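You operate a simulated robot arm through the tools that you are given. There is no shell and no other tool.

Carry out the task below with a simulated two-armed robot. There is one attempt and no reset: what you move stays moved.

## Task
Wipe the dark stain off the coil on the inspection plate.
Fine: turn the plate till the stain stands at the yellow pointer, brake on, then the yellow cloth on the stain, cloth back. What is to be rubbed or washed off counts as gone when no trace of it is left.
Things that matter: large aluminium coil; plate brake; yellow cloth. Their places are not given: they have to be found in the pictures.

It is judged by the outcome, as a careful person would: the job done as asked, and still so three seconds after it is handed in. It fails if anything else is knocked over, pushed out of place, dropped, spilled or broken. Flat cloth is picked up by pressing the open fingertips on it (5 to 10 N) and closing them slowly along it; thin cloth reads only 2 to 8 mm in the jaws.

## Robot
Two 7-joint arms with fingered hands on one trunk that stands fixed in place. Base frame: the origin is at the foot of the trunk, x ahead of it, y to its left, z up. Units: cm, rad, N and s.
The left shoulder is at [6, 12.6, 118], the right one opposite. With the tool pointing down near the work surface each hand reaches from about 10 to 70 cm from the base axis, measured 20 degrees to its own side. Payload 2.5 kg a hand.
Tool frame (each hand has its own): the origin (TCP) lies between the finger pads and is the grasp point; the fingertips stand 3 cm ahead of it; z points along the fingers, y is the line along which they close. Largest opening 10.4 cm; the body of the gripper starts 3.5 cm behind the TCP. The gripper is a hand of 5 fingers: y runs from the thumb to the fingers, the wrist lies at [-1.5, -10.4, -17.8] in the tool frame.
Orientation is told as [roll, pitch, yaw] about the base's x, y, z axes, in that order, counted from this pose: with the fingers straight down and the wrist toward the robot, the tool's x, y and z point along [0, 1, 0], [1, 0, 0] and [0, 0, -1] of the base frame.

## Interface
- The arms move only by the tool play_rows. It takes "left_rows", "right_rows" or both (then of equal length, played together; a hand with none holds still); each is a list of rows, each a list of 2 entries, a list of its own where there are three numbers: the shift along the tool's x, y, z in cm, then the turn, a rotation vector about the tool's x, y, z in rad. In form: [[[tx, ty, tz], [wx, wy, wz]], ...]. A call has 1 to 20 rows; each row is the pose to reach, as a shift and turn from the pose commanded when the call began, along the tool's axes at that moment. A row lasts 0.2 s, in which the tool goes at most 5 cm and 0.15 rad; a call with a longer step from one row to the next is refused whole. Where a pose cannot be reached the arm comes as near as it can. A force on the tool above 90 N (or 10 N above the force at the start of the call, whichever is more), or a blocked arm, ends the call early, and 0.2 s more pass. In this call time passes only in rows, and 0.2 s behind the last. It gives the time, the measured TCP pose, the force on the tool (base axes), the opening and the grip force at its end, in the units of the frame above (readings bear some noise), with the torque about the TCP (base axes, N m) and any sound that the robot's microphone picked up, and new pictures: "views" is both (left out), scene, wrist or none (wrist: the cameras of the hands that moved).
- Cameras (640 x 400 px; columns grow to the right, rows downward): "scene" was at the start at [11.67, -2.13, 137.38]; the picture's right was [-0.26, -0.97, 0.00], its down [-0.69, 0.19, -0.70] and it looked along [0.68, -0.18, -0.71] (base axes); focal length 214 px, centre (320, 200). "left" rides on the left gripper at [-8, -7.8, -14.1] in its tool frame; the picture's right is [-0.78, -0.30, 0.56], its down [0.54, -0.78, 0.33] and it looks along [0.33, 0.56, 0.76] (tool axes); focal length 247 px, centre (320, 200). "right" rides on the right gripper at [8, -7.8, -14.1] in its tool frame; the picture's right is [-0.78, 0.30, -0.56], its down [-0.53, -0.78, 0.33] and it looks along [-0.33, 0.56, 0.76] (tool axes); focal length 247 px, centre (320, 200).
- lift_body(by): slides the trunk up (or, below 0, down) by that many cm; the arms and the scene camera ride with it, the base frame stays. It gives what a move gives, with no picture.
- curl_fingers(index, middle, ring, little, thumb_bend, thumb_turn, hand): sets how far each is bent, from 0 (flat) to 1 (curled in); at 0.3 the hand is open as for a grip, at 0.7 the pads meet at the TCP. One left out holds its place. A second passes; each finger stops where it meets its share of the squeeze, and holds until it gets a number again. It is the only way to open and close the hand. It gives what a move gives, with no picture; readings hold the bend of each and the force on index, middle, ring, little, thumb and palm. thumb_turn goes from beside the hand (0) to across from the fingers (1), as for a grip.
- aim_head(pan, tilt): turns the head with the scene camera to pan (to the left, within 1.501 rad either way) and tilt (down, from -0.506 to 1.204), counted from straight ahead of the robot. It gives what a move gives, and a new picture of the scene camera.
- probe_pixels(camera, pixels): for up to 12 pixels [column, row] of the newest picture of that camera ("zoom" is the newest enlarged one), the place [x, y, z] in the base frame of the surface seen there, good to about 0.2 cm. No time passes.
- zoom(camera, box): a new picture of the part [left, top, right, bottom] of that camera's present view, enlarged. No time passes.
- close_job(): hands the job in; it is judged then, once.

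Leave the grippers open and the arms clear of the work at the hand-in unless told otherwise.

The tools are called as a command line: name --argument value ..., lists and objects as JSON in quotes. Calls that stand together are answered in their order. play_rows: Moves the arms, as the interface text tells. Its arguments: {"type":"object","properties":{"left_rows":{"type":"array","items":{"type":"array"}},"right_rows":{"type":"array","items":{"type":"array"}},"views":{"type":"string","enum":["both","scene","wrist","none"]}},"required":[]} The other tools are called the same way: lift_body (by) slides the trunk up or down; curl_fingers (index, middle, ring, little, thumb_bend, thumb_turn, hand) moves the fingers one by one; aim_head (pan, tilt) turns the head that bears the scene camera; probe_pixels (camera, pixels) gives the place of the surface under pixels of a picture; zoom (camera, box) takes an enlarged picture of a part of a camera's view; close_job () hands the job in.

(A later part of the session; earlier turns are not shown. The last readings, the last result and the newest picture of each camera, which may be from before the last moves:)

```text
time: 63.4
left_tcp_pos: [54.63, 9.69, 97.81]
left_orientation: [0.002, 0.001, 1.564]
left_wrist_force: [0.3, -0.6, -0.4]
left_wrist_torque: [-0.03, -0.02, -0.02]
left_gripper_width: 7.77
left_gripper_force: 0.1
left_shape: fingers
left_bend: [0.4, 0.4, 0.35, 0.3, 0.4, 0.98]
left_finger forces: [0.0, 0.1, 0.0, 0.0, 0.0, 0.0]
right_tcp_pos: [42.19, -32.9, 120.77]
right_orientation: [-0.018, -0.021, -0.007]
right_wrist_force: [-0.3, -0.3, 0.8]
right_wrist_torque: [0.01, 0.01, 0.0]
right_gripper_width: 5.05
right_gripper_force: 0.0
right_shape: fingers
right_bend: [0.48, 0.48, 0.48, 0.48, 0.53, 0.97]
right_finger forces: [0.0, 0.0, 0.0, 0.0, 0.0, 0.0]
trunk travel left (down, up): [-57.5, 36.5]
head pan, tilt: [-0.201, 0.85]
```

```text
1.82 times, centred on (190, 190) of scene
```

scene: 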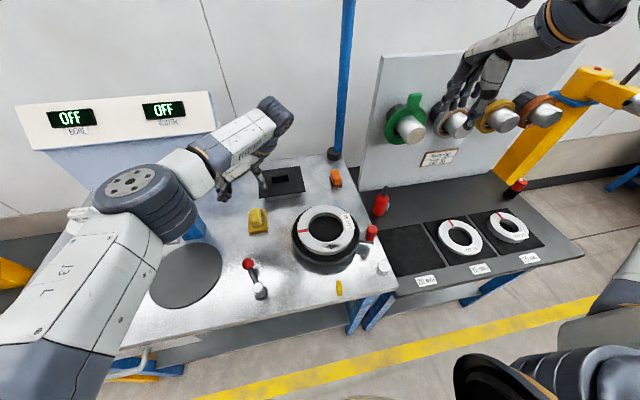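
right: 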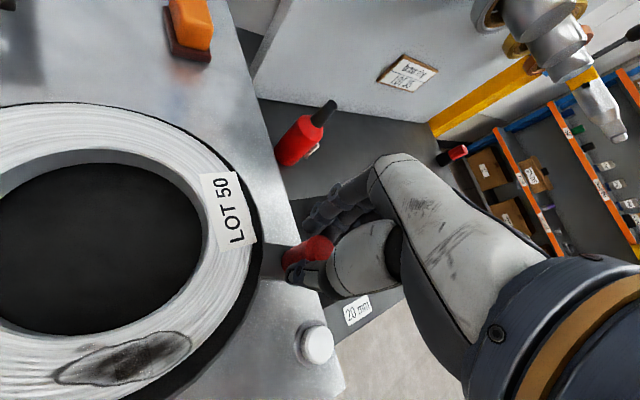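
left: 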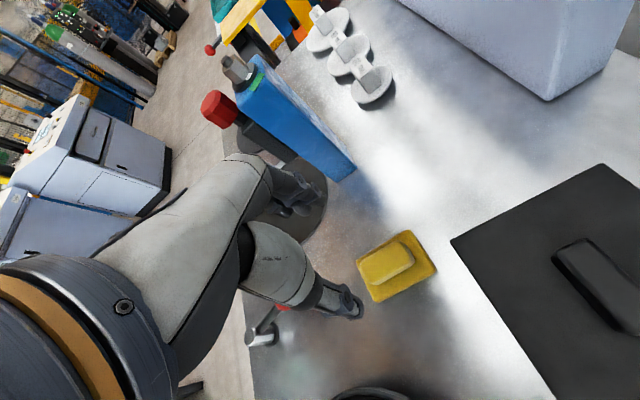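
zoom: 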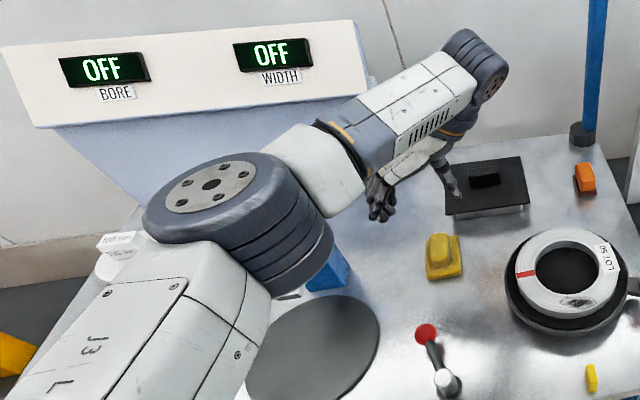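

The elbow is high (z≈118) and the forearm passes at y<16, far from the blue device (y≥25, top z≈102). I descend 9 cm toward the cloth.

play_rows --left_rows '[[[-0.2, 0.1, 2], [0, 0, 0]], [[-0.2, 0.1, 4], [0, 0, 0]], [[-0.2, 0.1, 6], [0, 0, 0]], [[-0.2, 0.1, 8], [0, 0, 0]], [[-0.2, 0.1, 9], [0, 0, 0]]]' --views "both"

zoom --camera "left" --box '[220, 130, 440, 370]'

zoom --camera "scene" --box '[200, 120, 320, 260]'

```text
time: 64.6
left_tcp_pos: [54.76, 9.94, 89.13]
left_orientation: [0.001, 0.001, 1.566]
left_wrist_force: [0.2, -0.8, 0.6]
left_wrist_torque: [-0.02, 0.03, -0.03]
left_gripper_width: 7.75
left_gripper_force: 0.0
left_shape: fingers
left_bend: [0.4, 0.4, 0.35, 0.3, 0.4, 0.98]
left_finger forces: [0.1, 0.1, 0.1, 0.1, 0.0, 0.0]
right_tcp_pos: [42.11, -32.96, 120.59]
right_orientation: [-0.016, -0.023, -0.008]
right_wrist_force: [-0.1, 0.3, 0.1]
right_wrist_torque: [0.04, -0.01, 0.03]
right_gripper_width: 5.04
right_gripper_force: 0.0
right_shape: fingers
right_bend: [0.48, 0.48, 0.48, 0.48, 0.53, 0.97]
right_finger forces: [0.0, 0.0, 0.0, 0.1, 0.0, 0.0]
trunk travel left (down, up): [-57.5, 36.5]
head pan, tilt: [-0.201, 0.85]
```

scene: 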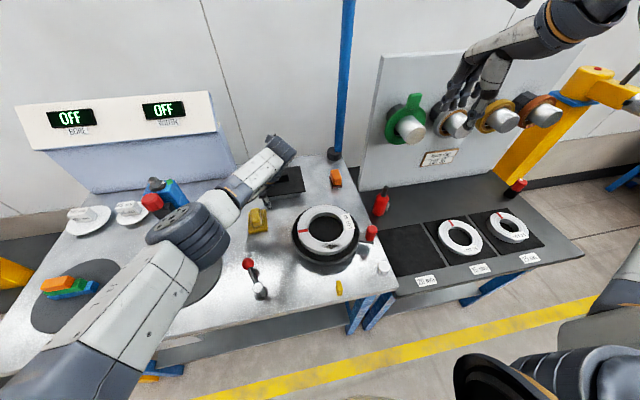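
left: 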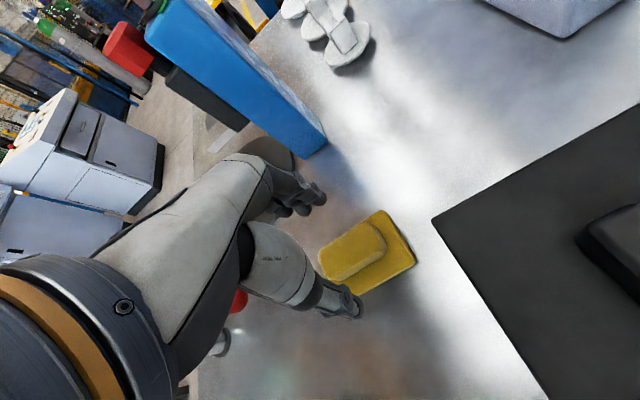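

```text
1.67 times, centred on (330, 250) of left
```

zoom: 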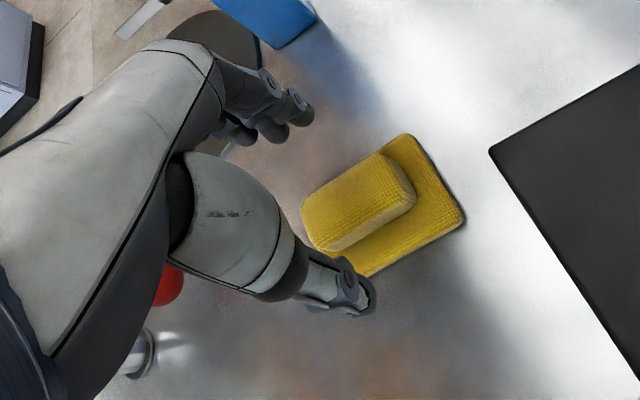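

```text
2.86 times, centred on (260, 190) of scene
```

zoom: 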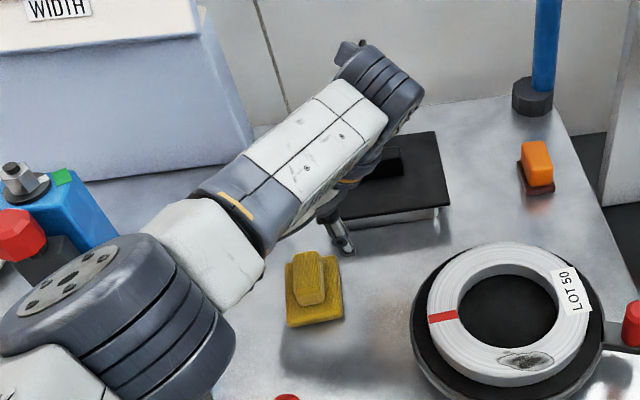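

I probe the ridge's ends in the left camera to centre exactly.

probe_pixels --camera "left" --pixels '[[328, 258], [382, 238], [351, 247], [340, 240], [365, 255], [375, 228], [330, 270], [345, 308]]'

```text
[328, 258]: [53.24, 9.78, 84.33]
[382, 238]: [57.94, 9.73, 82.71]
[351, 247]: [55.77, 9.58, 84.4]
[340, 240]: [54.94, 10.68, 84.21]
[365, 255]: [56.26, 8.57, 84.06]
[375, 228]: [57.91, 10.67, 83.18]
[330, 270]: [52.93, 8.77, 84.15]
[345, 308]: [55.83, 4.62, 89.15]
```

Ridge centre ≈(55.1,9.7). I shift slightly and descend to z≈85.3.

play_rows --left_rows '[[[-0.25, -0.15, 1], [0, 0, 0]], [[-0.25, -0.15, 2], [0, 0, 0]], [[-0.25, -0.15, 3], [0, 0, 0]], [[-0.25, -0.15, 3.8], [0, 0, 0]]]' --views "wrist"

zoom --camera "left" --box '[220, 130, 440, 370]'

```text
time: 65.6
left_tcp_pos: [54.81, 9.85, 85.21]
left_orientation: [0.001, 0.0, 1.567]
left_wrist_force: [-0.7, 0.0, -0.5]
left_wrist_torque: [0.0, 0.01, 0.01]
left_gripper_width: 7.78
left_gripper_force: 0.0
left_shape: fingers
left_bend: [0.4, 0.4, 0.35, 0.3, 0.4, 0.98]
left_finger forces: [0.0, 0.0, 0.1, 0.0, 0.0, 0.0]
left hand out of reach, approached as far as the arm can: row 4
right_tcp_pos: [42.2, -32.97, 120.74]
right_orientation: [-0.016, -0.021, -0.006]
right_wrist_force: [-0.6, -0.5, -0.1]
right_wrist_torque: [-0.01, 0.01, 0.0]
right_gripper_width: 5.03
right_gripper_force: 0.1
right_shape: fingers
right_bend: [0.48, 0.48, 0.48, 0.48, 0.53, 0.97]
right_finger forces: [0.0, 0.0, 0.0, 0.1, 0.0, 0.1]
trunk travel left (down, up): [-57.5, 36.5]
head pan, tilt: [-0.201, 0.85]
```

left: 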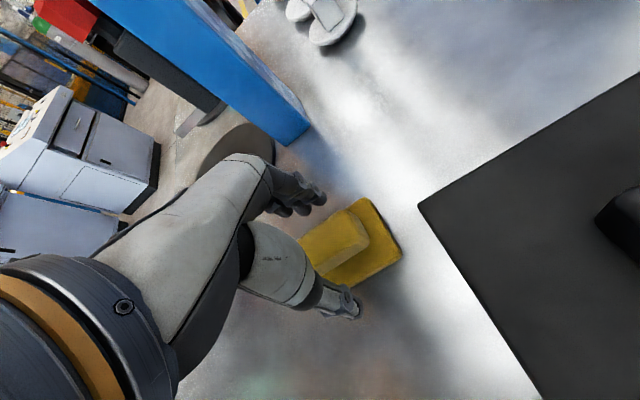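

```text
1.67 times, centred on (330, 250) of left
```

zoom: 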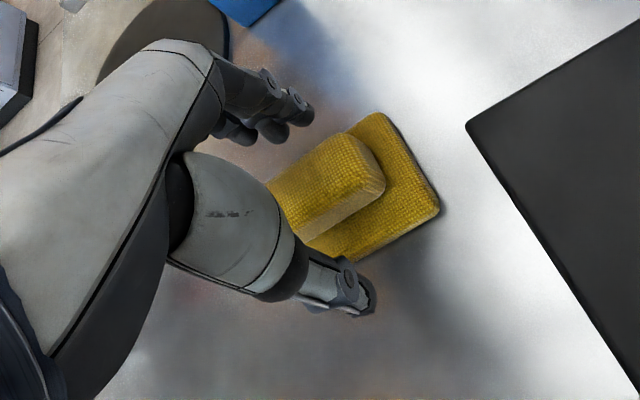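

At z=85.2 (just at the reach limit), the ridge is between thumb and fingers. I close the fingers stepwise.

curl_fingers --hand "left" --index 0.55 --middle 0.55 --ring 0.52 --little 0.4 --thumb_bend 0.57

zoom --camera "left" --box '[220, 130, 440, 370]'

```text
time: 66.6
left_tcp_pos: [54.92, 9.89, 85.34]
left_orientation: [0.002, 0.0, 1.566]
left_wrist_force: [-0.6, 0.3, 0.4]
left_wrist_torque: [-0.02, 0.0, 0.0]
left_gripper_width: 3.83
left_gripper_force: 0.0
left_shape: fingers
left_bend: [0.55, 0.55, 0.52, 0.4, 0.56, 0.98]
left_finger forces: [0.0, 0.1, 0.0, 0.1, 0.1, 0.0]
right_tcp_pos: [42.23, -32.86, 120.62]
right_orientation: [-0.018, -0.021, -0.005]
right_wrist_force: [-0.1, -0.4, 1.1]
right_wrist_torque: [0.01, 0.01, -0.01]
right_gripper_width: 5.03
right_gripper_force: 0.1
right_shape: fingers
right_bend: [0.48, 0.48, 0.48, 0.48, 0.53, 0.97]
right_finger forces: [0.0, 0.1, 0.0, 0.1, 0.0, 0.0]
trunk travel left (down, up): [-57.5, 36.5]
head pan, tilt: [-0.201, 0.85]
```

```text
1.67 times, centred on (330, 250) of left
```

zoom: 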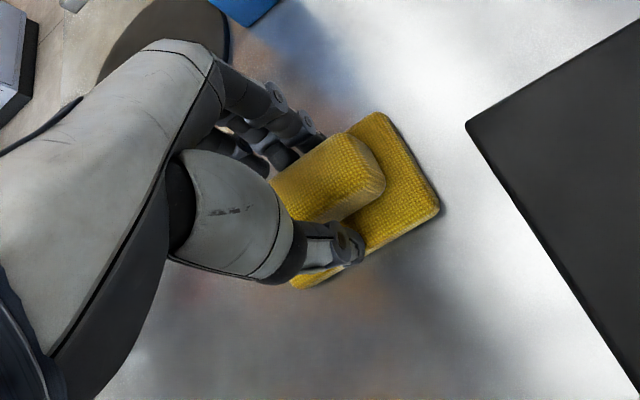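

Near both sides without touch. I close on the ridge.

curl_fingers --hand "left" --index 0.6 --middle 0.6 --ring 0.58 --little 0.45 --thumb_bend 0.62

curl_fingers --hand "left" --index 0.64 --middle 0.64 --ring 0.62 --thumb_bend 0.67

zoom --camera "left" --box '[220, 130, 440, 370]'

```text
time: 67.6
left_tcp_pos: [54.8, 9.92, 85.29]
left_orientation: [0.001, 0.0, 1.565]
left_wrist_force: [-0.2, 0.6, 0.2]
left_wrist_torque: [-0.03, -0.01, -0.02]
left_gripper_width: 2.79
left_gripper_force: 1.3
left_shape: fingers
left_bend: [0.59, 0.59, 0.57, 0.45, 0.6, 0.97]
left_finger forces: [0.9, 0.6, 0.0, 0.0, 1.5, 0.0]
right_tcp_pos: [42.12, -33.02, 120.71]
right_orientation: [-0.018, -0.02, -0.007]
right_wrist_force: [0.7, -0.2, -0.5]
right_wrist_torque: [0.01, 0.02, 0.0]
right_gripper_width: 5.06
right_gripper_force: 0.0
right_shape: fingers
right_bend: [0.48, 0.48, 0.48, 0.48, 0.53, 0.97]
right_finger forces: [0.0, 0.1, 0.0, 0.2, 0.1, 0.0]
trunk travel left (down, up): [-57.5, 36.5]
head pan, tilt: [-0.201, 0.85]
```

```text
time: 68.6
left_tcp_pos: [54.89, 9.79, 85.32]
left_orientation: [0.003, 0.001, 1.566]
left_wrist_force: [-0.8, 0.9, -0.3]
left_wrist_torque: [0.0, -0.01, 0.03]
left_gripper_width: 2.62
left_gripper_force: 5.4
left_shape: fingers
left_bend: [0.6, 0.62, 0.62, 0.45, 0.61, 0.97]
left_finger forces: [3.1, 2.1, 0.1, 0.0, 5.2, 0.0]
right_tcp_pos: [42.24, -33.04, 120.72]
right_orientation: [-0.017, -0.021, -0.007]
right_wrist_force: [0.3, 0.0, 0.3]
right_wrist_torque: [0.03, -0.01, 0.0]
right_gripper_width: 5.04
right_gripper_force: 0.2
right_shape: fingers
right_bend: [0.48, 0.48, 0.48, 0.48, 0.53, 0.97]
right_finger forces: [0.0, 0.0, 0.0, 0.0, 0.0, 0.0]
trunk travel left (down, up): [-57.5, 36.5]
head pan, tilt: [-0.201, 0.85]
```

```text
1.67 times, centred on (330, 250) of left
```

zoom: 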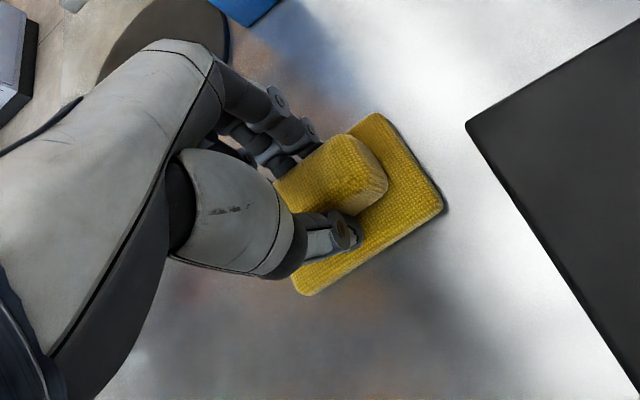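

Grip: index 3.1, middle 2.1, thumb 5.2 N. For rubbing I want it firmer.

curl_fingers --hand "left" --index 0.68 --middle 0.7 --ring 0.62 --thumb_bend 0.72

zoom --camera "left" --box '[220, 130, 440, 370]'

```text
time: 69.6
left_tcp_pos: [54.81, 9.87, 85.35]
left_orientation: [0.002, 0.002, 1.566]
left_wrist_force: [-0.8, -0.6, 0.4]
left_wrist_torque: [-0.04, 0.01, -0.03]
left_gripper_width: 2.56
left_gripper_force: 11.0
left_shape: fingers
left_bend: [0.61, 0.65, 0.62, 0.45, 0.62, 0.96]
left_finger forces: [6.0, 4.7, 0.1, 0.1, 10.9, 0.1]
right_tcp_pos: [42.19, -32.94, 120.75]
right_orientation: [-0.017, -0.021, -0.008]
right_wrist_force: [0.4, 0.0, -0.2]
right_wrist_torque: [-0.03, -0.01, -0.01]
right_gripper_width: 5.04
right_gripper_force: 0.2
right_shape: fingers
right_bend: [0.48, 0.48, 0.48, 0.48, 0.53, 0.97]
right_finger forces: [0.0, 0.0, 0.1, 0.0, 0.1, 0.0]
trunk travel left (down, up): [-57.5, 36.5]
head pan, tilt: [-0.201, 0.85]
```

```text
1.67 times, centred on (330, 250) of left
```

zoom: 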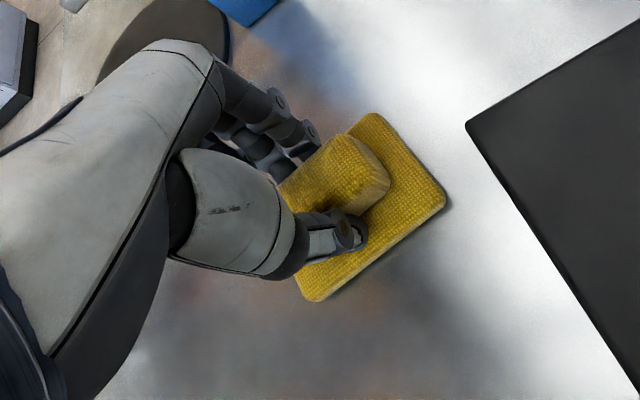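

Firm grip of 11 N. I lift straight up 8 cm.

play_rows --left_rows '[[[0, 0, -1], [0, 0, 0]], [[0, 0, -2.5], [0, 0, 0]], [[0, 0, -4.5], [0, 0, 0]], [[0, 0, -6.5], [0, 0, 0]], [[0, 0, -8.5], [0, 0, 0]], [[0, 0, -8.5], [0, 0, 0]]]' --views "both"

zoom --camera "left" --box '[220, 130, 440, 370]'

```text
time: 71.0
left_tcp_pos: [56.29, 9.19, 93.17]
left_orientation: [0.003, 0.0, 1.566]
left_wrist_force: [0.4, 0.5, -0.4]
left_wrist_torque: [0.01, 0.02, -0.03]
left_gripper_width: 2.52
left_gripper_force: 10.4
left_shape: fingers
left_bend: [0.61, 0.65, 0.62, 0.45, 0.62, 0.96]
left_finger forces: [6.0, 4.7, 0.0, 0.0, 10.7, 0.1]
left hand out of reach, approached as far as the arm can: row 2, 3, 4, 5, 6
right_tcp_pos: [42.19, -32.97, 120.56]
right_orientation: [-0.019, -0.017, -0.008]
right_wrist_force: [0.1, 0.2, -0.4]
right_wrist_torque: [0.02, -0.06, 0.02]
right_gripper_width: 5.04
right_gripper_force: 0.1
right_shape: fingers
right_bend: [0.48, 0.48, 0.48, 0.48, 0.53, 0.97]
right_finger forces: [0.1, 0.0, 0.1, 0.0, 0.0, 0.0]
trunk travel left (down, up): [-57.5, 36.5]
head pan, tilt: [-0.201, 0.85]
```

scene: 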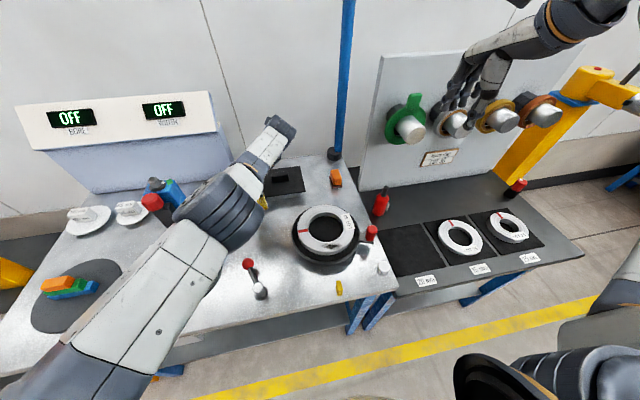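
left: 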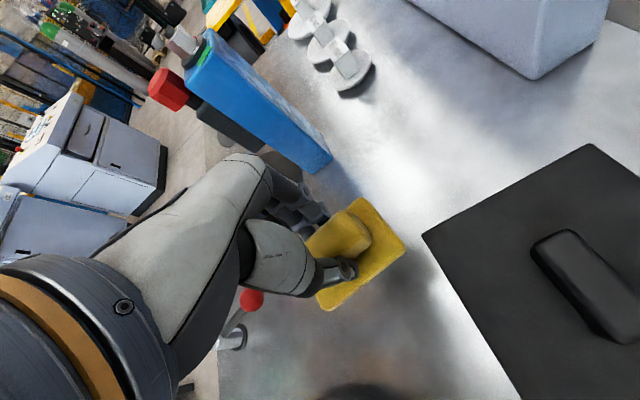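

```text
1.67 times, centred on (330, 250) of left
```

zoom: 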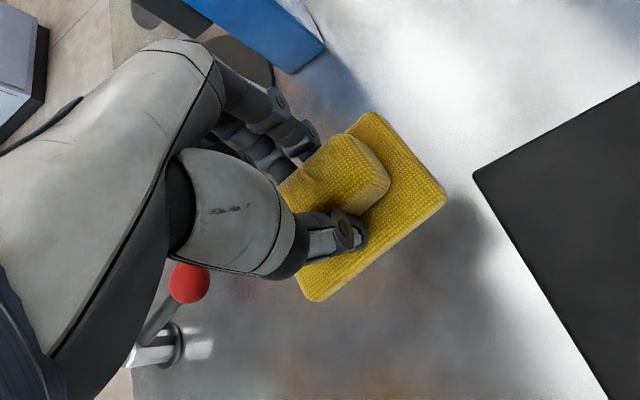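

The cloth is held, lifted to z≈93. I move toward the robot and turn yaw back to ~0.8 while rising.

play_rows --left_rows '[[[1.5, -0.3, -1], [0, 0, 0.1]], [[3, -0.6, -2], [0, 0, 0.2]], [[4.5, -1, -3], [0, 0, 0.31]], [[6, -1.4, -4], [0, 0, 0.42]], [[7.5, -1.8, -5], [0, 0, 0.53]], [[9, -2.2, -6], [0, 0, 0.64]], [[11, -3, -7], [0, 0, 0.77]], [[11, -3, -7], [0, 0, 0.77]]]' --views "both"

```text
time: 72.8
left_tcp_pos: [62.61, 2.8, 101.73]
left_orientation: [0.003, 0.002, 0.793]
left_wrist_force: [0.9, -0.4, -0.6]
left_wrist_torque: [0.0, 0.0, -0.03]
left_gripper_width: 2.57
left_gripper_force: 11.4
left_shape: fingers
left_bend: [0.61, 0.65, 0.62, 0.45, 0.62, 0.96]
left_finger forces: [5.8, 4.8, 0.1, 0.1, 10.8, 0.0]
left hand out of reach, approached as far as the arm can: row 1, 2, 3, 4, 5, 6, 7, 8
right_tcp_pos: [42.2, -32.96, 120.78]
right_orientation: [-0.017, -0.019, -0.008]
right_wrist_force: [0.7, 0.1, -0.6]
right_wrist_torque: [0.0, 0.02, 0.02]
right_gripper_width: 5.04
right_gripper_force: 0.0
right_shape: fingers
right_bend: [0.48, 0.48, 0.48, 0.48, 0.53, 0.97]
right_finger forces: [0.1, 0.1, 0.0, 0.0, 0.0, 0.0]
trunk travel left (down, up): [-57.5, 36.5]
head pan, tilt: [-0.201, 0.85]
```

scene: 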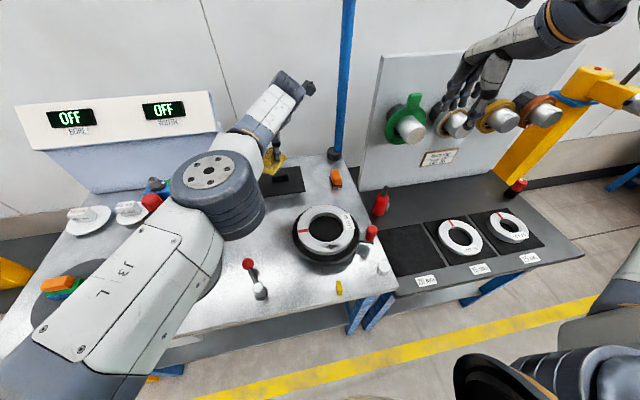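
left: 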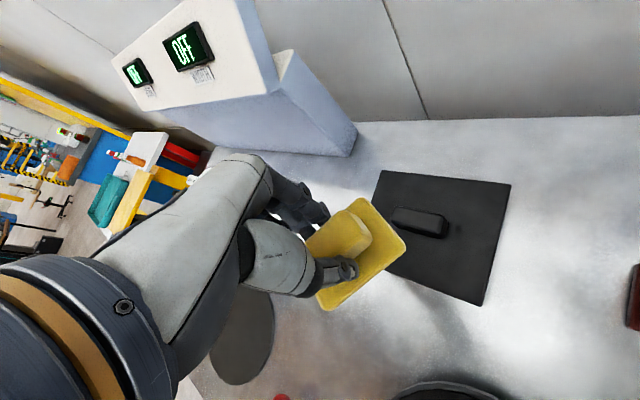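

The arm got stuck against a joint limit and drifted outward to (62.6,2.8,101.7), cloth still held and clear of everything. I go up and unwind the yaw in small steps, toward the comfortable starting pose.

play_rows --left_rows '[[[0, 0, -2], [0, 0, 0.1]], [[0, 0, -4], [0, 0, 0.2]], [[0, 0, -6], [0, 0, 0.3]], [[0, 0, -8], [0, 0, 0.4]], [[0, 0, -8], [0, 0, 0.4]]]' --views "scene"

```text
time: 74.0
left_tcp_pos: [64.71, 1.62, 109.45]
left_orientation: [0.003, 0.001, 0.394]
left_wrist_force: [-0.5, -0.3, -1.0]
left_wrist_torque: [0.0, 0.01, 0.02]
left_gripper_width: 2.52
left_gripper_force: 10.7
left_shape: fingers
left_bend: [0.61, 0.65, 0.62, 0.45, 0.62, 0.96]
left_finger forces: [6.0, 4.7, 0.0, 0.1, 10.7, 0.0]
left hand out of reach, approached as far as the arm can: row 1, 2, 3, 4, 5
right_tcp_pos: [42.19, -32.84, 120.69]
right_orientation: [-0.018, -0.019, -0.006]
right_wrist_force: [0.1, 0.1, 0.3]
right_wrist_torque: [-0.03, 0.02, 0.03]
right_gripper_width: 5.04
right_gripper_force: 0.0
right_shape: fingers
right_bend: [0.48, 0.48, 0.48, 0.48, 0.53, 0.97]
right_finger forces: [0.0, 0.0, 0.0, 0.0, 0.0, 0.0]
trunk travel left (down, up): [-57.5, 36.5]
head pan, tilt: [-0.201, 0.85]
```

scene: 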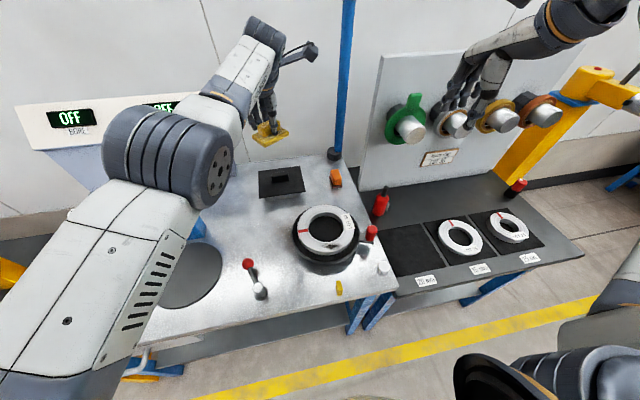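

Still at a limit, though orientation follows. I try a pure pull toward the robot (base -x) in small steps.

play_rows --left_rows '[[[0.4, -0.92, 0], [0, 0, 0]], [[0.77, -1.85, 0], [0, 0, 0]], [[1.15, -2.77, 0], [0, 0, 0]], [[1.53, -3.7, 0], [0, 0, 0]]]' --views "none"

```text
time: 75.0
left_tcp_pos: [63.89, 0.03, 109.88]
left_orientation: [0.001, 0.002, 0.398]
left_wrist_force: [0.9, 0.5, -0.7]
left_wrist_torque: [-0.02, 0.02, 0.0]
left_gripper_width: 2.52
left_gripper_force: 10.2
left_shape: fingers
left_bend: [0.61, 0.65, 0.62, 0.45, 0.62, 0.96]
left_finger forces: [5.8, 4.8, 0.0, 0.1, 10.7, 0.1]
left hand out of reach, approached as far as the arm can: row 1, 2, 3, 4
right_tcp_pos: [42.16, -33.0, 120.62]
right_orientation: [-0.018, -0.019, -0.007]
right_wrist_force: [1.1, 0.0, -0.7]
right_wrist_torque: [0.0, -0.02, 0.01]
right_gripper_width: 5.04
right_gripper_force: 0.1
right_shape: fingers
right_bend: [0.48, 0.48, 0.48, 0.48, 0.53, 0.97]
right_finger forces: [0.1, 0.1, 0.1, 0.0, 0.0, 0.0]
trunk travel left (down, up): [-57.5, 36.5]
head pan, tilt: [-0.201, 0.85]
```

The wrist stays about 54 cm from the shoulder: the elbow is fully straight. I try a vertical move up, which should flex the elbow again.

play_rows --left_rows '[[[0, 0, -2], [0, 0, 0]], [[0, 0, -4], [0, 0, 0]], [[0, 0, -6], [0, 0, 0]], [[0, 0, -8], [0, 0, 0]], [[0, 0, -8], [0, 0, 0]]]' --views "scene"

```text
time: 76.2
left_tcp_pos: [62.34, 0.87, 117.03]
left_orientation: [0.0, 0.001, 0.395]
left_wrist_force: [-0.3, -0.9, 0.0]
left_wrist_torque: [-0.03, 0.0, -0.03]
left_gripper_width: 2.56
left_gripper_force: 10.2
left_shape: fingers
left_bend: [0.61, 0.65, 0.62, 0.45, 0.62, 0.96]
left_finger forces: [6.0, 4.6, 0.1, 0.0, 10.6, 0.1]
left hand out of reach, approached as far as the arm can: row 2, 3, 4, 5
right_tcp_pos: [42.16, -32.96, 120.66]
right_orientation: [-0.018, -0.021, -0.008]
right_wrist_force: [0.0, -0.9, -0.5]
right_wrist_torque: [0.03, -0.01, 0.0]
right_gripper_width: 5.03
right_gripper_force: 0.0
right_shape: fingers
right_bend: [0.48, 0.48, 0.48, 0.48, 0.53, 0.97]
right_finger forces: [0.0, 0.0, 0.0, 0.0, 0.1, 0.1]
trunk travel left (down, up): [-57.5, 36.5]
head pan, tilt: [-0.201, 0.85]
```

scene: 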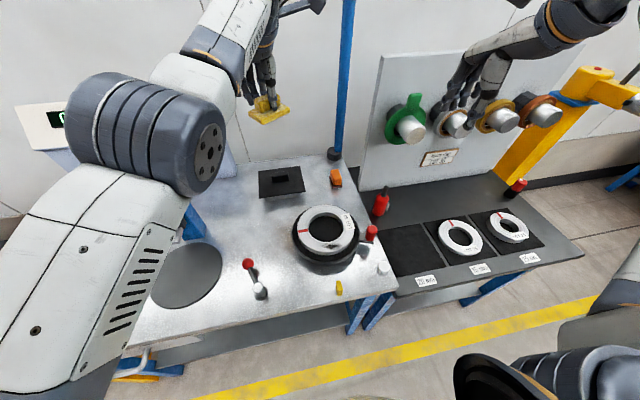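

I probe elbow and forearm points to understand the arm's shape.

probe_pixels --camera "scene" --pixels '[[208, 155], [140, 100], [100, 210], [60, 300], [200, 80], [230, 30], [120, 250], [268, 110]]'

```text
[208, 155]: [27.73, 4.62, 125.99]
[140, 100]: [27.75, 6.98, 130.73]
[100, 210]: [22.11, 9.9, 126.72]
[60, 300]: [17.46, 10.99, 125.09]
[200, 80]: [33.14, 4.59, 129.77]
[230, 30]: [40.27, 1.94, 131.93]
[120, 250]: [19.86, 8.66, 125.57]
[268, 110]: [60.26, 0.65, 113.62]
```

The elbow is nearly straight along the shoulder–wrist line. I try small diagonal steps up and back.

play_rows --left_rows '[[[0.29, -0.69, -0.75], [0, 0, 0]], [[0.58, -1.39, -1.5], [0, 0, 0]], [[0.87, -2.08, -2.25], [0, 0, 0]], [[1.15, -2.77, -3.0], [0, 0, 0]], [[1.44, -3.46, -3.75], [0, 0, 0]]]' --views "none"

```text
time: 77.4
left_tcp_pos: [60.01, 0.1, 121.53]
left_orientation: [0.0, 0.003, 0.397]
left_wrist_force: [0.1, -0.5, -0.4]
left_wrist_torque: [0.0, 0.02, -0.02]
left_gripper_width: 2.51
left_gripper_force: 10.6
left_shape: fingers
left_bend: [0.61, 0.65, 0.62, 0.45, 0.62, 0.96]
left_finger forces: [6.0, 4.7, 0.0, 0.0, 10.6, 0.0]
left hand out of reach, approached as far as the arm can: row 1, 2, 3, 4, 5
right_tcp_pos: [42.2, -32.92, 120.68]
right_orientation: [-0.017, -0.02, -0.007]
right_wrist_force: [0.3, -0.1, 0.9]
right_wrist_torque: [0.0, 0.01, -0.04]
right_gripper_width: 5.03
right_gripper_force: 0.0
right_shape: fingers
right_bend: [0.48, 0.48, 0.48, 0.48, 0.53, 0.97]
right_finger forces: [0.0, 0.0, 0.1, 0.0, 0.0, 0.0]
trunk travel left (down, up): [-57.5, 36.5]
head pan, tilt: [-0.201, 0.85]
```

The wrist-to-shoulder distance is slowly shrinking (54.1→52.9). I try again a pull straight toward the shoulder.

play_rows --left_rows '[[[0.39, -0.92, 0], [0, 0, 0.05]], [[0.77, -1.85, 0], [0, 0, 0.1]], [[1.15, -2.77, 0], [0, 0, 0.15]], [[1.53, -3.7, 0], [0, 0, 0.2]], [[1.93, -4.62, 0], [0, 0, 0.25]], [[2.3, -5.54, 0], [0, 0, 0.3]]]' --views "scene"

```text
time: 78.8
left_tcp_pos: [59.01, -2.12, 124.79]
left_orientation: [0.0, 0.002, 0.091]
left_wrist_force: [0.3, -0.5, -0.3]
left_wrist_torque: [0.03, 0.01, -0.03]
left_gripper_width: 2.55
left_gripper_force: 10.2
left_shape: fingers
left_bend: [0.61, 0.65, 0.62, 0.45, 0.62, 0.96]
left_finger forces: [5.9, 4.7, 0.1, 0.0, 10.5, 0.0]
left hand out of reach, approached as far as the arm can: row 1, 2, 3, 4, 5, 6
right_tcp_pos: [42.15, -33.01, 120.6]
right_orientation: [-0.018, -0.019, -0.006]
right_wrist_force: [-0.5, -0.8, 0.1]
right_wrist_torque: [-0.01, 0.02, 0.0]
right_gripper_width: 5.01
right_gripper_force: 0.1
right_shape: fingers
right_bend: [0.48, 0.48, 0.48, 0.48, 0.53, 0.97]
right_finger forces: [0.0, 0.0, 0.0, 0.0, 0.0, 0.0]
trunk travel left (down, up): [-57.5, 36.5]
head pan, tilt: [-0.201, 0.85]
```

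scene: 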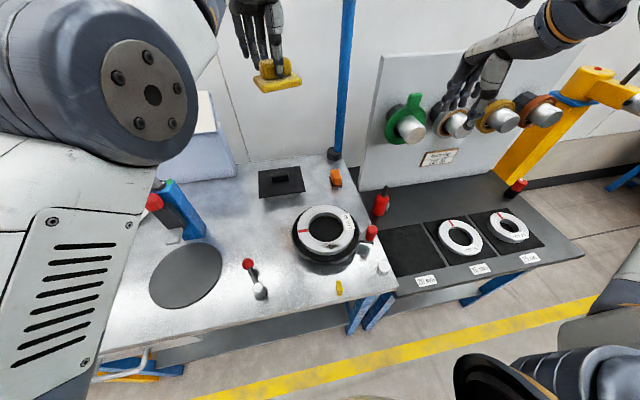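

probe_pixels --camera "scene" --pixels '[[150, 95], [60, 40], [60, 200], [190, 40], [275, 70], [100, 300], [245, 20]]'

aim_head --pan 0.45 --tilt 0.3

```text
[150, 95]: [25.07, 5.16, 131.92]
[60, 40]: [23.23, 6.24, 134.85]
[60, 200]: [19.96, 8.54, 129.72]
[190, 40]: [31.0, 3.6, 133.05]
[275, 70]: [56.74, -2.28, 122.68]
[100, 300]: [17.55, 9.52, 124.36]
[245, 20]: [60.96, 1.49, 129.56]
```

```text
time: 79.8
left_tcp_pos: [59.05, -1.97, 124.75]
left_orientation: [0.003, 0.004, 0.096]
left_wrist_force: [0.2, -0.2, -1.2]
left_wrist_torque: [-0.01, 0.02, 0.0]
left_gripper_width: 2.55
left_gripper_force: 10.0
left_shape: fingers
left_bend: [0.61, 0.65, 0.62, 0.45, 0.62, 0.96]
left_finger forces: [5.9, 4.8, 0.1, 0.1, 10.7, 0.0]
right_tcp_pos: [42.19, -33.0, 120.67]
right_orientation: [-0.019, -0.022, -0.007]
right_wrist_force: [-0.1, 0.4, -0.5]
right_wrist_torque: [0.02, -0.01, 0.01]
right_gripper_width: 5.05
right_gripper_force: 0.0
right_shape: fingers
right_bend: [0.48, 0.48, 0.48, 0.48, 0.53, 0.97]
right_finger forces: [0.0, 0.0, 0.1, 0.0, 0.1, 0.1]
trunk travel left (down, up): [-57.5, 36.5]
head pan, tilt: [0.45, 0.3]
```

scene: 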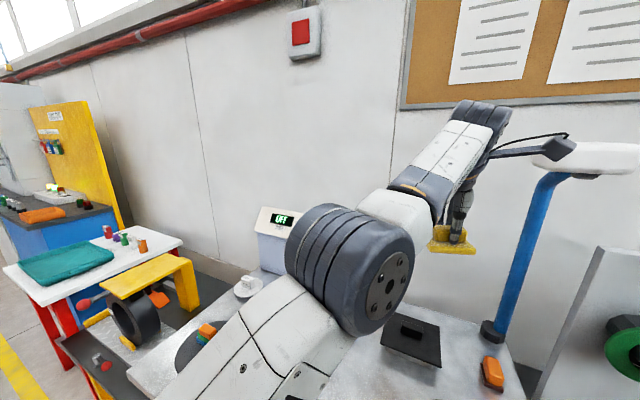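

The upper arm and forearm are nearly in line. I test a move to the left (base +y), in case a shoulder limit is what blocks.

play_rows --left_rows '[[[1, 0, 0], [0, 0, 0]], [[2, 0, 0], [0, 0, 0]], [[3, 0, 0], [0, 0, 0]], [[4, 0, 0], [0, 0, 0]], [[5, 0, 0], [0, 0, 0]]]' --views "none"

```text
time: 81.0
left_tcp_pos: [60.25, 2.25, 125.65]
left_orientation: [0.001, 0.002, 0.097]
left_wrist_force: [-0.2, 0.4, -0.4]
left_wrist_torque: [0.01, -0.01, 0.03]
left_gripper_width: 2.56
left_gripper_force: 10.6
left_shape: fingers
left_bend: [0.61, 0.65, 0.62, 0.45, 0.62, 0.96]
left_finger forces: [6.0, 4.7, 0.1, 0.0, 10.6, 0.1]
left hand out of reach, approached as far as the arm can: row 1, 2, 3, 4, 5
right_tcp_pos: [42.26, -32.97, 120.72]
right_orientation: [-0.018, -0.022, -0.007]
right_wrist_force: [1.4, 0.2, 0.2]
right_wrist_torque: [0.02, -0.04, 0.02]
right_gripper_width: 5.06
right_gripper_force: 0.0
right_shape: fingers
right_bend: [0.48, 0.48, 0.48, 0.48, 0.53, 0.97]
right_finger forces: [0.0, 0.0, 0.1, 0.0, 0.1, 0.0]
trunk travel left (down, up): [-57.5, 36.5]
head pan, tilt: [0.45, 0.3]
```

The wrist keeps a fixed ~52.4 cm from the shoulder: the elbow sits at a limit on the wrong side of straight. I stretch the arm outward first (to pass through straight), then flex it by moving up.

play_rows --left_rows '[[[-0.5, 1.2, -0.7], [0, 0, 0]], [[-1, 2.4, -1.45], [0, 0, 0]], [[-1.6, 4.06, -2.4], [0, 0, 0]], [[-1.6, 4.06, -2.4], [0, 0, 0]]]' --views "none"

```text
time: 82.0
left_tcp_pos: [60.31, 2.01, 125.69]
left_orientation: [0.0, 0.002, 0.095]
left_wrist_force: [0.8, 0.3, -0.9]
left_wrist_torque: [-0.01, 0.0, -0.01]
left_gripper_width: 2.53
left_gripper_force: 10.6
left_shape: fingers
left_bend: [0.61, 0.65, 0.62, 0.45, 0.62, 0.96]
left_finger forces: [6.0, 4.7, 0.1, 0.0, 10.7, 0.0]
left hand out of reach, approached as far as the arm can: row 1, 2, 3, 4
right_tcp_pos: [42.18, -32.94, 120.74]
right_orientation: [-0.017, -0.019, -0.008]
right_wrist_force: [0.2, 0.2, 0.3]
right_wrist_torque: [0.01, 0.01, 0.02]
right_gripper_width: 5.05
right_gripper_force: 0.1
right_shape: fingers
right_bend: [0.48, 0.48, 0.48, 0.48, 0.53, 0.97]
right_finger forces: [0.0, 0.1, 0.0, 0.1, 0.0, 0.0]
trunk travel left (down, up): [-57.5, 36.5]
head pan, tilt: [0.45, 0.3]
```

No outward motion at all, so it is exactly straight. Judging from the elbow's disc, flexing now moves the hand down, so I command down-and-back.

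play_rows --left_rows '[[[0.3, -0.9, 2], [0, 0, 0]], [[0.69, -1.94, 4], [0, 0, 0]], [[1, -2.9, 6], [0, 0, 0]], [[1.4, -3.9, 8], [0, 0, 0]], [[1.4, -3.9, 8], [0, 0, 0]]]' --views "none"

```text
time: 83.2
left_tcp_pos: [62.13, 0.86, 121.15]
left_orientation: [0.001, 0.001, 0.096]
left_wrist_force: [0.2, 0.3, 0.2]
left_wrist_torque: [0.0, 0.01, -0.02]
left_gripper_width: 2.55
left_gripper_force: 10.3
left_shape: fingers
left_bend: [0.61, 0.65, 0.62, 0.45, 0.62, 0.96]
left_finger forces: [5.9, 4.6, 0.0, 0.1, 10.5, 0.0]
left hand out of reach, approached as far as the arm can: row 1, 2, 3, 4, 5
right_tcp_pos: [42.19, -32.93, 120.7]
right_orientation: [-0.017, -0.02, -0.006]
right_wrist_force: [0.6, -0.1, 0.2]
right_wrist_torque: [0.01, 0.02, 0.02]
right_gripper_width: 5.02
right_gripper_force: 0.1
right_shape: fingers
right_bend: [0.48, 0.48, 0.48, 0.48, 0.53, 0.97]
right_finger forces: [0.0, 0.0, 0.0, 0.0, 0.1, 0.0]
trunk travel left (down, up): [-57.5, 36.5]
head pan, tilt: [0.45, 0.3]
```

Still on the same reach sphere. I look closely at the arm's elbow to find which way it can flex.

zoom --camera "scene" --box '[140, 80, 580, 400]'

aim_head --pan 0.9 --tilt 0.6

```text
1.25 times, centred on (360, 240) of scene
```

zoom: 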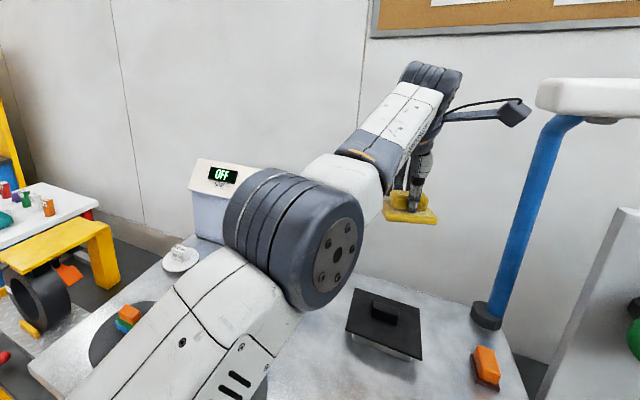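

```text
time: 84.1
left_tcp_pos: [62.12, 0.88, 121.21]
left_orientation: [0.0, 0.002, 0.095]
left_wrist_force: [0.2, -0.4, -1.1]
left_wrist_torque: [0.01, 0.0, 0.02]
left_gripper_width: 2.55
left_gripper_force: 11.0
left_shape: fingers
left_bend: [0.61, 0.65, 0.62, 0.45, 0.62, 0.96]
left_finger forces: [5.9, 4.6, 0.0, 0.1, 10.5, 0.1]
right_tcp_pos: [42.19, -32.92, 120.77]
right_orientation: [-0.017, -0.019, -0.007]
right_wrist_force: [1.0, 0.5, -0.3]
right_wrist_torque: [-0.01, -0.04, -0.03]
right_gripper_width: 5.04
right_gripper_force: 0.1
right_shape: fingers
right_bend: [0.48, 0.48, 0.48, 0.48, 0.53, 0.97]
right_finger forces: [0.0, 0.1, 0.0, 0.0, 0.0, 0.0]
trunk travel left (down, up): [-57.5, 36.5]
head pan, tilt: [0.901, 0.6]
```

scene: 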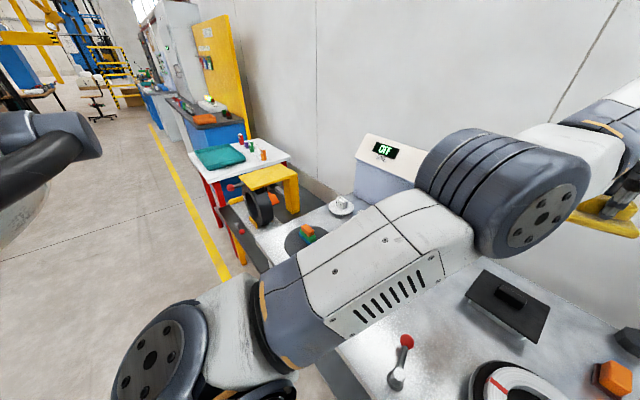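

probe_pixels --camera "scene" --pixels '[[543, 216], [518, 238], [568, 192], [535, 240], [560, 218], [150, 350], [480, 140], [430, 230], [340, 300], [570, 140], [620, 110], [500, 150]]'

```text
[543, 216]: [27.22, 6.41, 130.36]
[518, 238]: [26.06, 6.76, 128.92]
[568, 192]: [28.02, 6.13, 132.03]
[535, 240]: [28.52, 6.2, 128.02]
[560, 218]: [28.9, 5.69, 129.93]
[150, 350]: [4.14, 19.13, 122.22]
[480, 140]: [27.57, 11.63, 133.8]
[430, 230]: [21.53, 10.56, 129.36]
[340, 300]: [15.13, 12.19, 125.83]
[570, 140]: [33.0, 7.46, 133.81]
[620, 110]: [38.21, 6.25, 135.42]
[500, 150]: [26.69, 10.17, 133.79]
```

The elbow axis is horizontal now; I believe the elbow is trapped slightly on the wrong side of straight. I sweep the hand down along its reach sphere while pulling outward, to let the elbow pass through straight, then will pull in.

play_rows --left_rows '[[[-1.43, 3.38, -1.6], [0, 0, 0]], [[-2.07, 4.83, 2.1], [0, 0, 0]], [[-2.61, 6.28, 5.8], [0, 0, 0]], [[-3.25, 7.73, 9.5], [0, 0, 0]], [[-3.89, 9.17, 13.2], [0, 0, 0]]]' --views "none"

play_rows --left_rows '[[[0, -1, 2], [0, 0, 0]], [[0, -2.5, 4], [0, 0, 0]], [[0, -4, 5.5], [0, 0, 0]]]' --views "scene"

```text
time: 85.3
left_tcp_pos: [65.69, -0.96, 107.36]
left_orientation: [0.001, 0.0, 0.094]
left_wrist_force: [1.1, 0.1, -0.3]
left_wrist_torque: [-0.01, 0.0, 0.02]
left_gripper_width: 2.53
left_gripper_force: 10.4
left_shape: fingers
left_bend: [0.61, 0.65, 0.62, 0.45, 0.62, 0.96]
left_finger forces: [5.9, 4.6, 0.0, 0.1, 10.5, 0.0]
left hand out of reach, approached as far as the arm can: row 1, 2, 3, 4, 5
right_tcp_pos: [42.24, -33.07, 120.54]
right_orientation: [-0.017, -0.02, -0.007]
right_wrist_force: [-0.2, -0.4, 0.0]
right_wrist_torque: [0.02, 0.0, 0.01]
right_gripper_width: 5.05
right_gripper_force: 0.1
right_shape: fingers
right_bend: [0.48, 0.48, 0.48, 0.48, 0.53, 0.97]
right_finger forces: [0.1, 0.1, 0.0, 0.1, 0.0, 0.0]
trunk travel left (down, up): [-57.5, 36.5]
head pan, tilt: [0.901, 0.6]
```

```text
time: 86.1
left_tcp_pos: [62.04, -1.18, 101.96]
left_orientation: [0.0, 0.0, 0.094]
left_wrist_force: [0.0, 0.5, -1.2]
left_wrist_torque: [0.02, -0.01, -0.01]
left_gripper_width: 2.5
left_gripper_force: 10.4
left_shape: fingers
left_bend: [0.61, 0.65, 0.62, 0.45, 0.62, 0.96]
left_finger forces: [5.7, 4.5, 0.0, 0.0, 10.3, 0.1]
right_tcp_pos: [42.15, -33.05, 120.53]
right_orientation: [-0.018, -0.019, -0.008]
right_wrist_force: [0.4, 0.5, 1.0]
right_wrist_torque: [-0.03, -0.02, -0.01]
right_gripper_width: 5.06
right_gripper_force: 0.1
right_shape: fingers
right_bend: [0.48, 0.48, 0.48, 0.48, 0.53, 0.97]
right_finger forces: [0.0, 0.0, 0.0, 0.0, 0.0, 0.1]
trunk travel left (down, up): [-57.5, 36.5]
head pan, tilt: [0.901, 0.6]
```

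scene: 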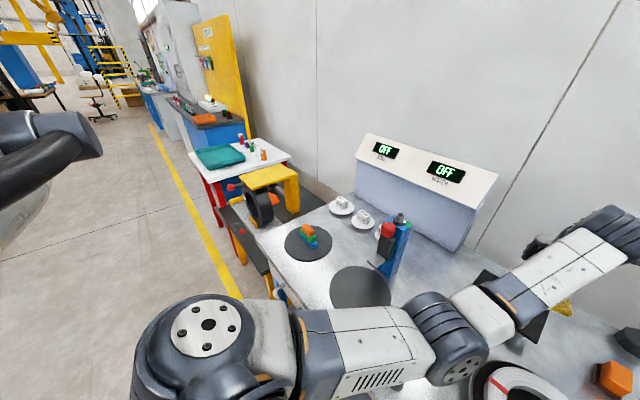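

The arm is free again (no reach warning), TCP (62,-1.2,102), cloth held. I check the elbow's height above the table and the lever.

probe_pixels --camera "scene" --pixels '[[460, 365], [440, 310], [470, 340], [490, 320], [370, 330], [540, 280]]'

aim_head --pan -0.1 --tilt 0.85

```text
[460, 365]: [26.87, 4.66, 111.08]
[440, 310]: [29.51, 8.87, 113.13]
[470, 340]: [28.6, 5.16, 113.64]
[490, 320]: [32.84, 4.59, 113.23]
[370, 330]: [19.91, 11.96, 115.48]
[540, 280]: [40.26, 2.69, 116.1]
```

```text
time: 87.4
left_tcp_pos: [62.07, -1.07, 102.02]
left_orientation: [0.001, 0.002, 0.095]
left_wrist_force: [-0.3, -0.8, 0.2]
left_wrist_torque: [-0.05, -0.01, 0.0]
left_gripper_width: 2.53
left_gripper_force: 10.3
left_shape: fingers
left_bend: [0.61, 0.65, 0.62, 0.45, 0.62, 0.96]
left_finger forces: [5.7, 4.6, 0.1, 0.0, 10.3, 0.0]
right_tcp_pos: [42.24, -32.74, 120.62]
right_orientation: [-0.019, -0.021, -0.007]
right_wrist_force: [0.3, -0.2, 0.5]
right_wrist_torque: [0.02, -0.02, -0.03]
right_gripper_width: 5.01
right_gripper_force: 0.0
right_shape: fingers
right_bend: [0.48, 0.48, 0.48, 0.48, 0.53, 0.97]
right_finger forces: [0.0, 0.1, 0.0, 0.0, 0.0, 0.0]
trunk travel left (down, up): [-57.5, 36.5]
head pan, tilt: [-0.099, 0.85]
```

scene: 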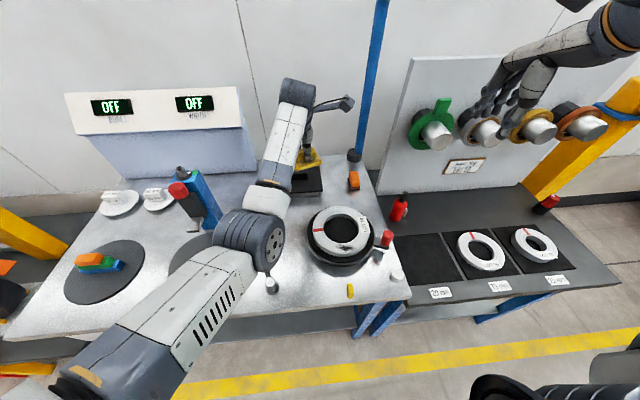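

The elbow hangs at z≈112, fine. I return the left hand toward its comfortable starting pose (52.7,7,115) to get the elbow out to the side again.

play_rows --left_rows '[[[1.2, -1.6, -1], [0, 0, 0.02]], [[2.5, -3, -3], [0, 0, 0.04]], [[4, -4.4, -5.5], [0, 0, 0.06]], [[5.5, -5.8, -8], [0, 0, 0.08]], [[7.2, -7.2, -10.5], [0, 0, 0.095]], [[8.85, -8.6, -13], [0, 0, 0.095]], [[8.85, -8.6, -13], [0, 0, 0.095]]]' --views "both"

```text
time: 89.0
left_tcp_pos: [53.87, 6.89, 114.51]
left_orientation: [0.0, -0.001, 0.001]
left_wrist_force: [0.4, 0.1, -0.6]
left_wrist_torque: [0.0, 0.04, -0.02]
left_gripper_width: 2.55
left_gripper_force: 10.0
left_shape: fingers
left_bend: [0.61, 0.65, 0.62, 0.45, 0.62, 0.96]
left_finger forces: [5.6, 4.4, 0.0, 0.1, 10.2, 0.1]
left hand out of reach, approached as far as the arm can: row 6, 7
right_tcp_pos: [42.15, -32.92, 120.64]
right_orientation: [-0.018, -0.022, -0.006]
right_wrist_force: [0.2, -0.1, 0.4]
right_wrist_torque: [0.01, 0.01, -0.01]
right_gripper_width: 5.05
right_gripper_force: 0.0
right_shape: fingers
right_bend: [0.48, 0.48, 0.48, 0.48, 0.53, 0.97]
right_finger forces: [0.0, 0.1, 0.0, 0.0, 0.1, 0.0]
trunk travel left (down, up): [-57.5, 36.5]
head pan, tilt: [-0.099, 0.85]
```

scene: 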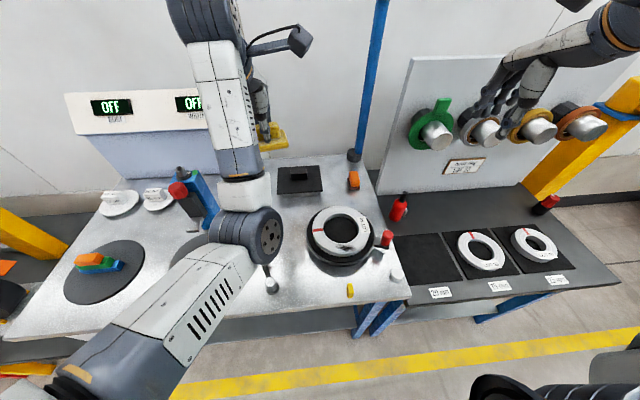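
left: 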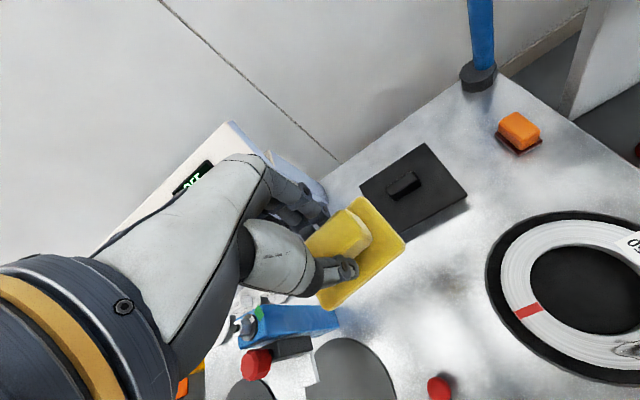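

The elbow is now in a low (elbow-down) posture, and the pose is at a wrist limit. A higher trunk would suit this posture for wiping. Before lifting I check where the overhead lamp on the blue pole is.

aim_head --pan -0.15 --tilt 0.2

```text
time: 90.0
left_tcp_pos: [53.76, 6.94, 114.37]
left_orientation: [0.001, -0.002, 0.0]
left_wrist_force: [-0.3, 0.3, -1.5]
left_wrist_torque: [0.0, 0.0, 0.01]
left_gripper_width: 2.52
left_gripper_force: 10.7
left_shape: fingers
left_bend: [0.61, 0.65, 0.62, 0.45, 0.62, 0.96]
left_finger forces: [5.6, 4.5, 0.0, 0.0, 10.2, 0.1]
right_tcp_pos: [42.16, -32.88, 120.65]
right_orientation: [-0.018, -0.022, -0.007]
right_wrist_force: [1.0, 0.1, 0.6]
right_wrist_torque: [0.01, 0.01, 0.0]
right_gripper_width: 5.04
right_gripper_force: 0.0
right_shape: fingers
right_bend: [0.48, 0.48, 0.48, 0.48, 0.53, 0.97]
right_finger forces: [0.1, 0.0, 0.0, 0.0, 0.0, 0.0]
trunk travel left (down, up): [-57.5, 36.5]
head pan, tilt: [-0.15, 0.201]
```

scene: 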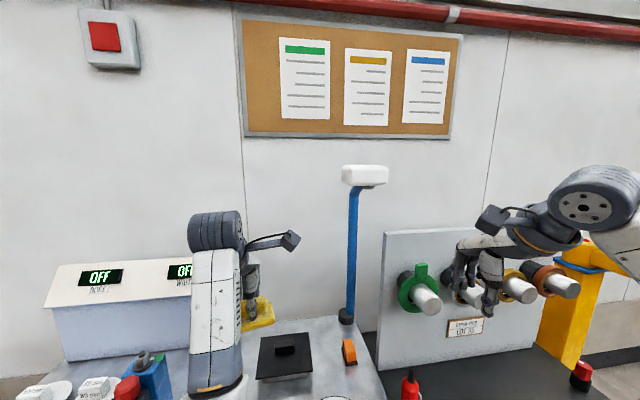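

probe_pixels --camera "scene" --pixels '[[364, 177], [345, 172], [385, 180], [364, 168], [290, 238], [215, 225], [215, 380], [490, 215]]'

```text
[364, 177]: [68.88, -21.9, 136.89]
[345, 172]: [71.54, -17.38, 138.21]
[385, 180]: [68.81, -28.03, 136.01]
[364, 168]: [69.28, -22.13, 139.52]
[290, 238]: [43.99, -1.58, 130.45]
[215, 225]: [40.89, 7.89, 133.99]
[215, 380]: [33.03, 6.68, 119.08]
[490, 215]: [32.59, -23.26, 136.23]
```

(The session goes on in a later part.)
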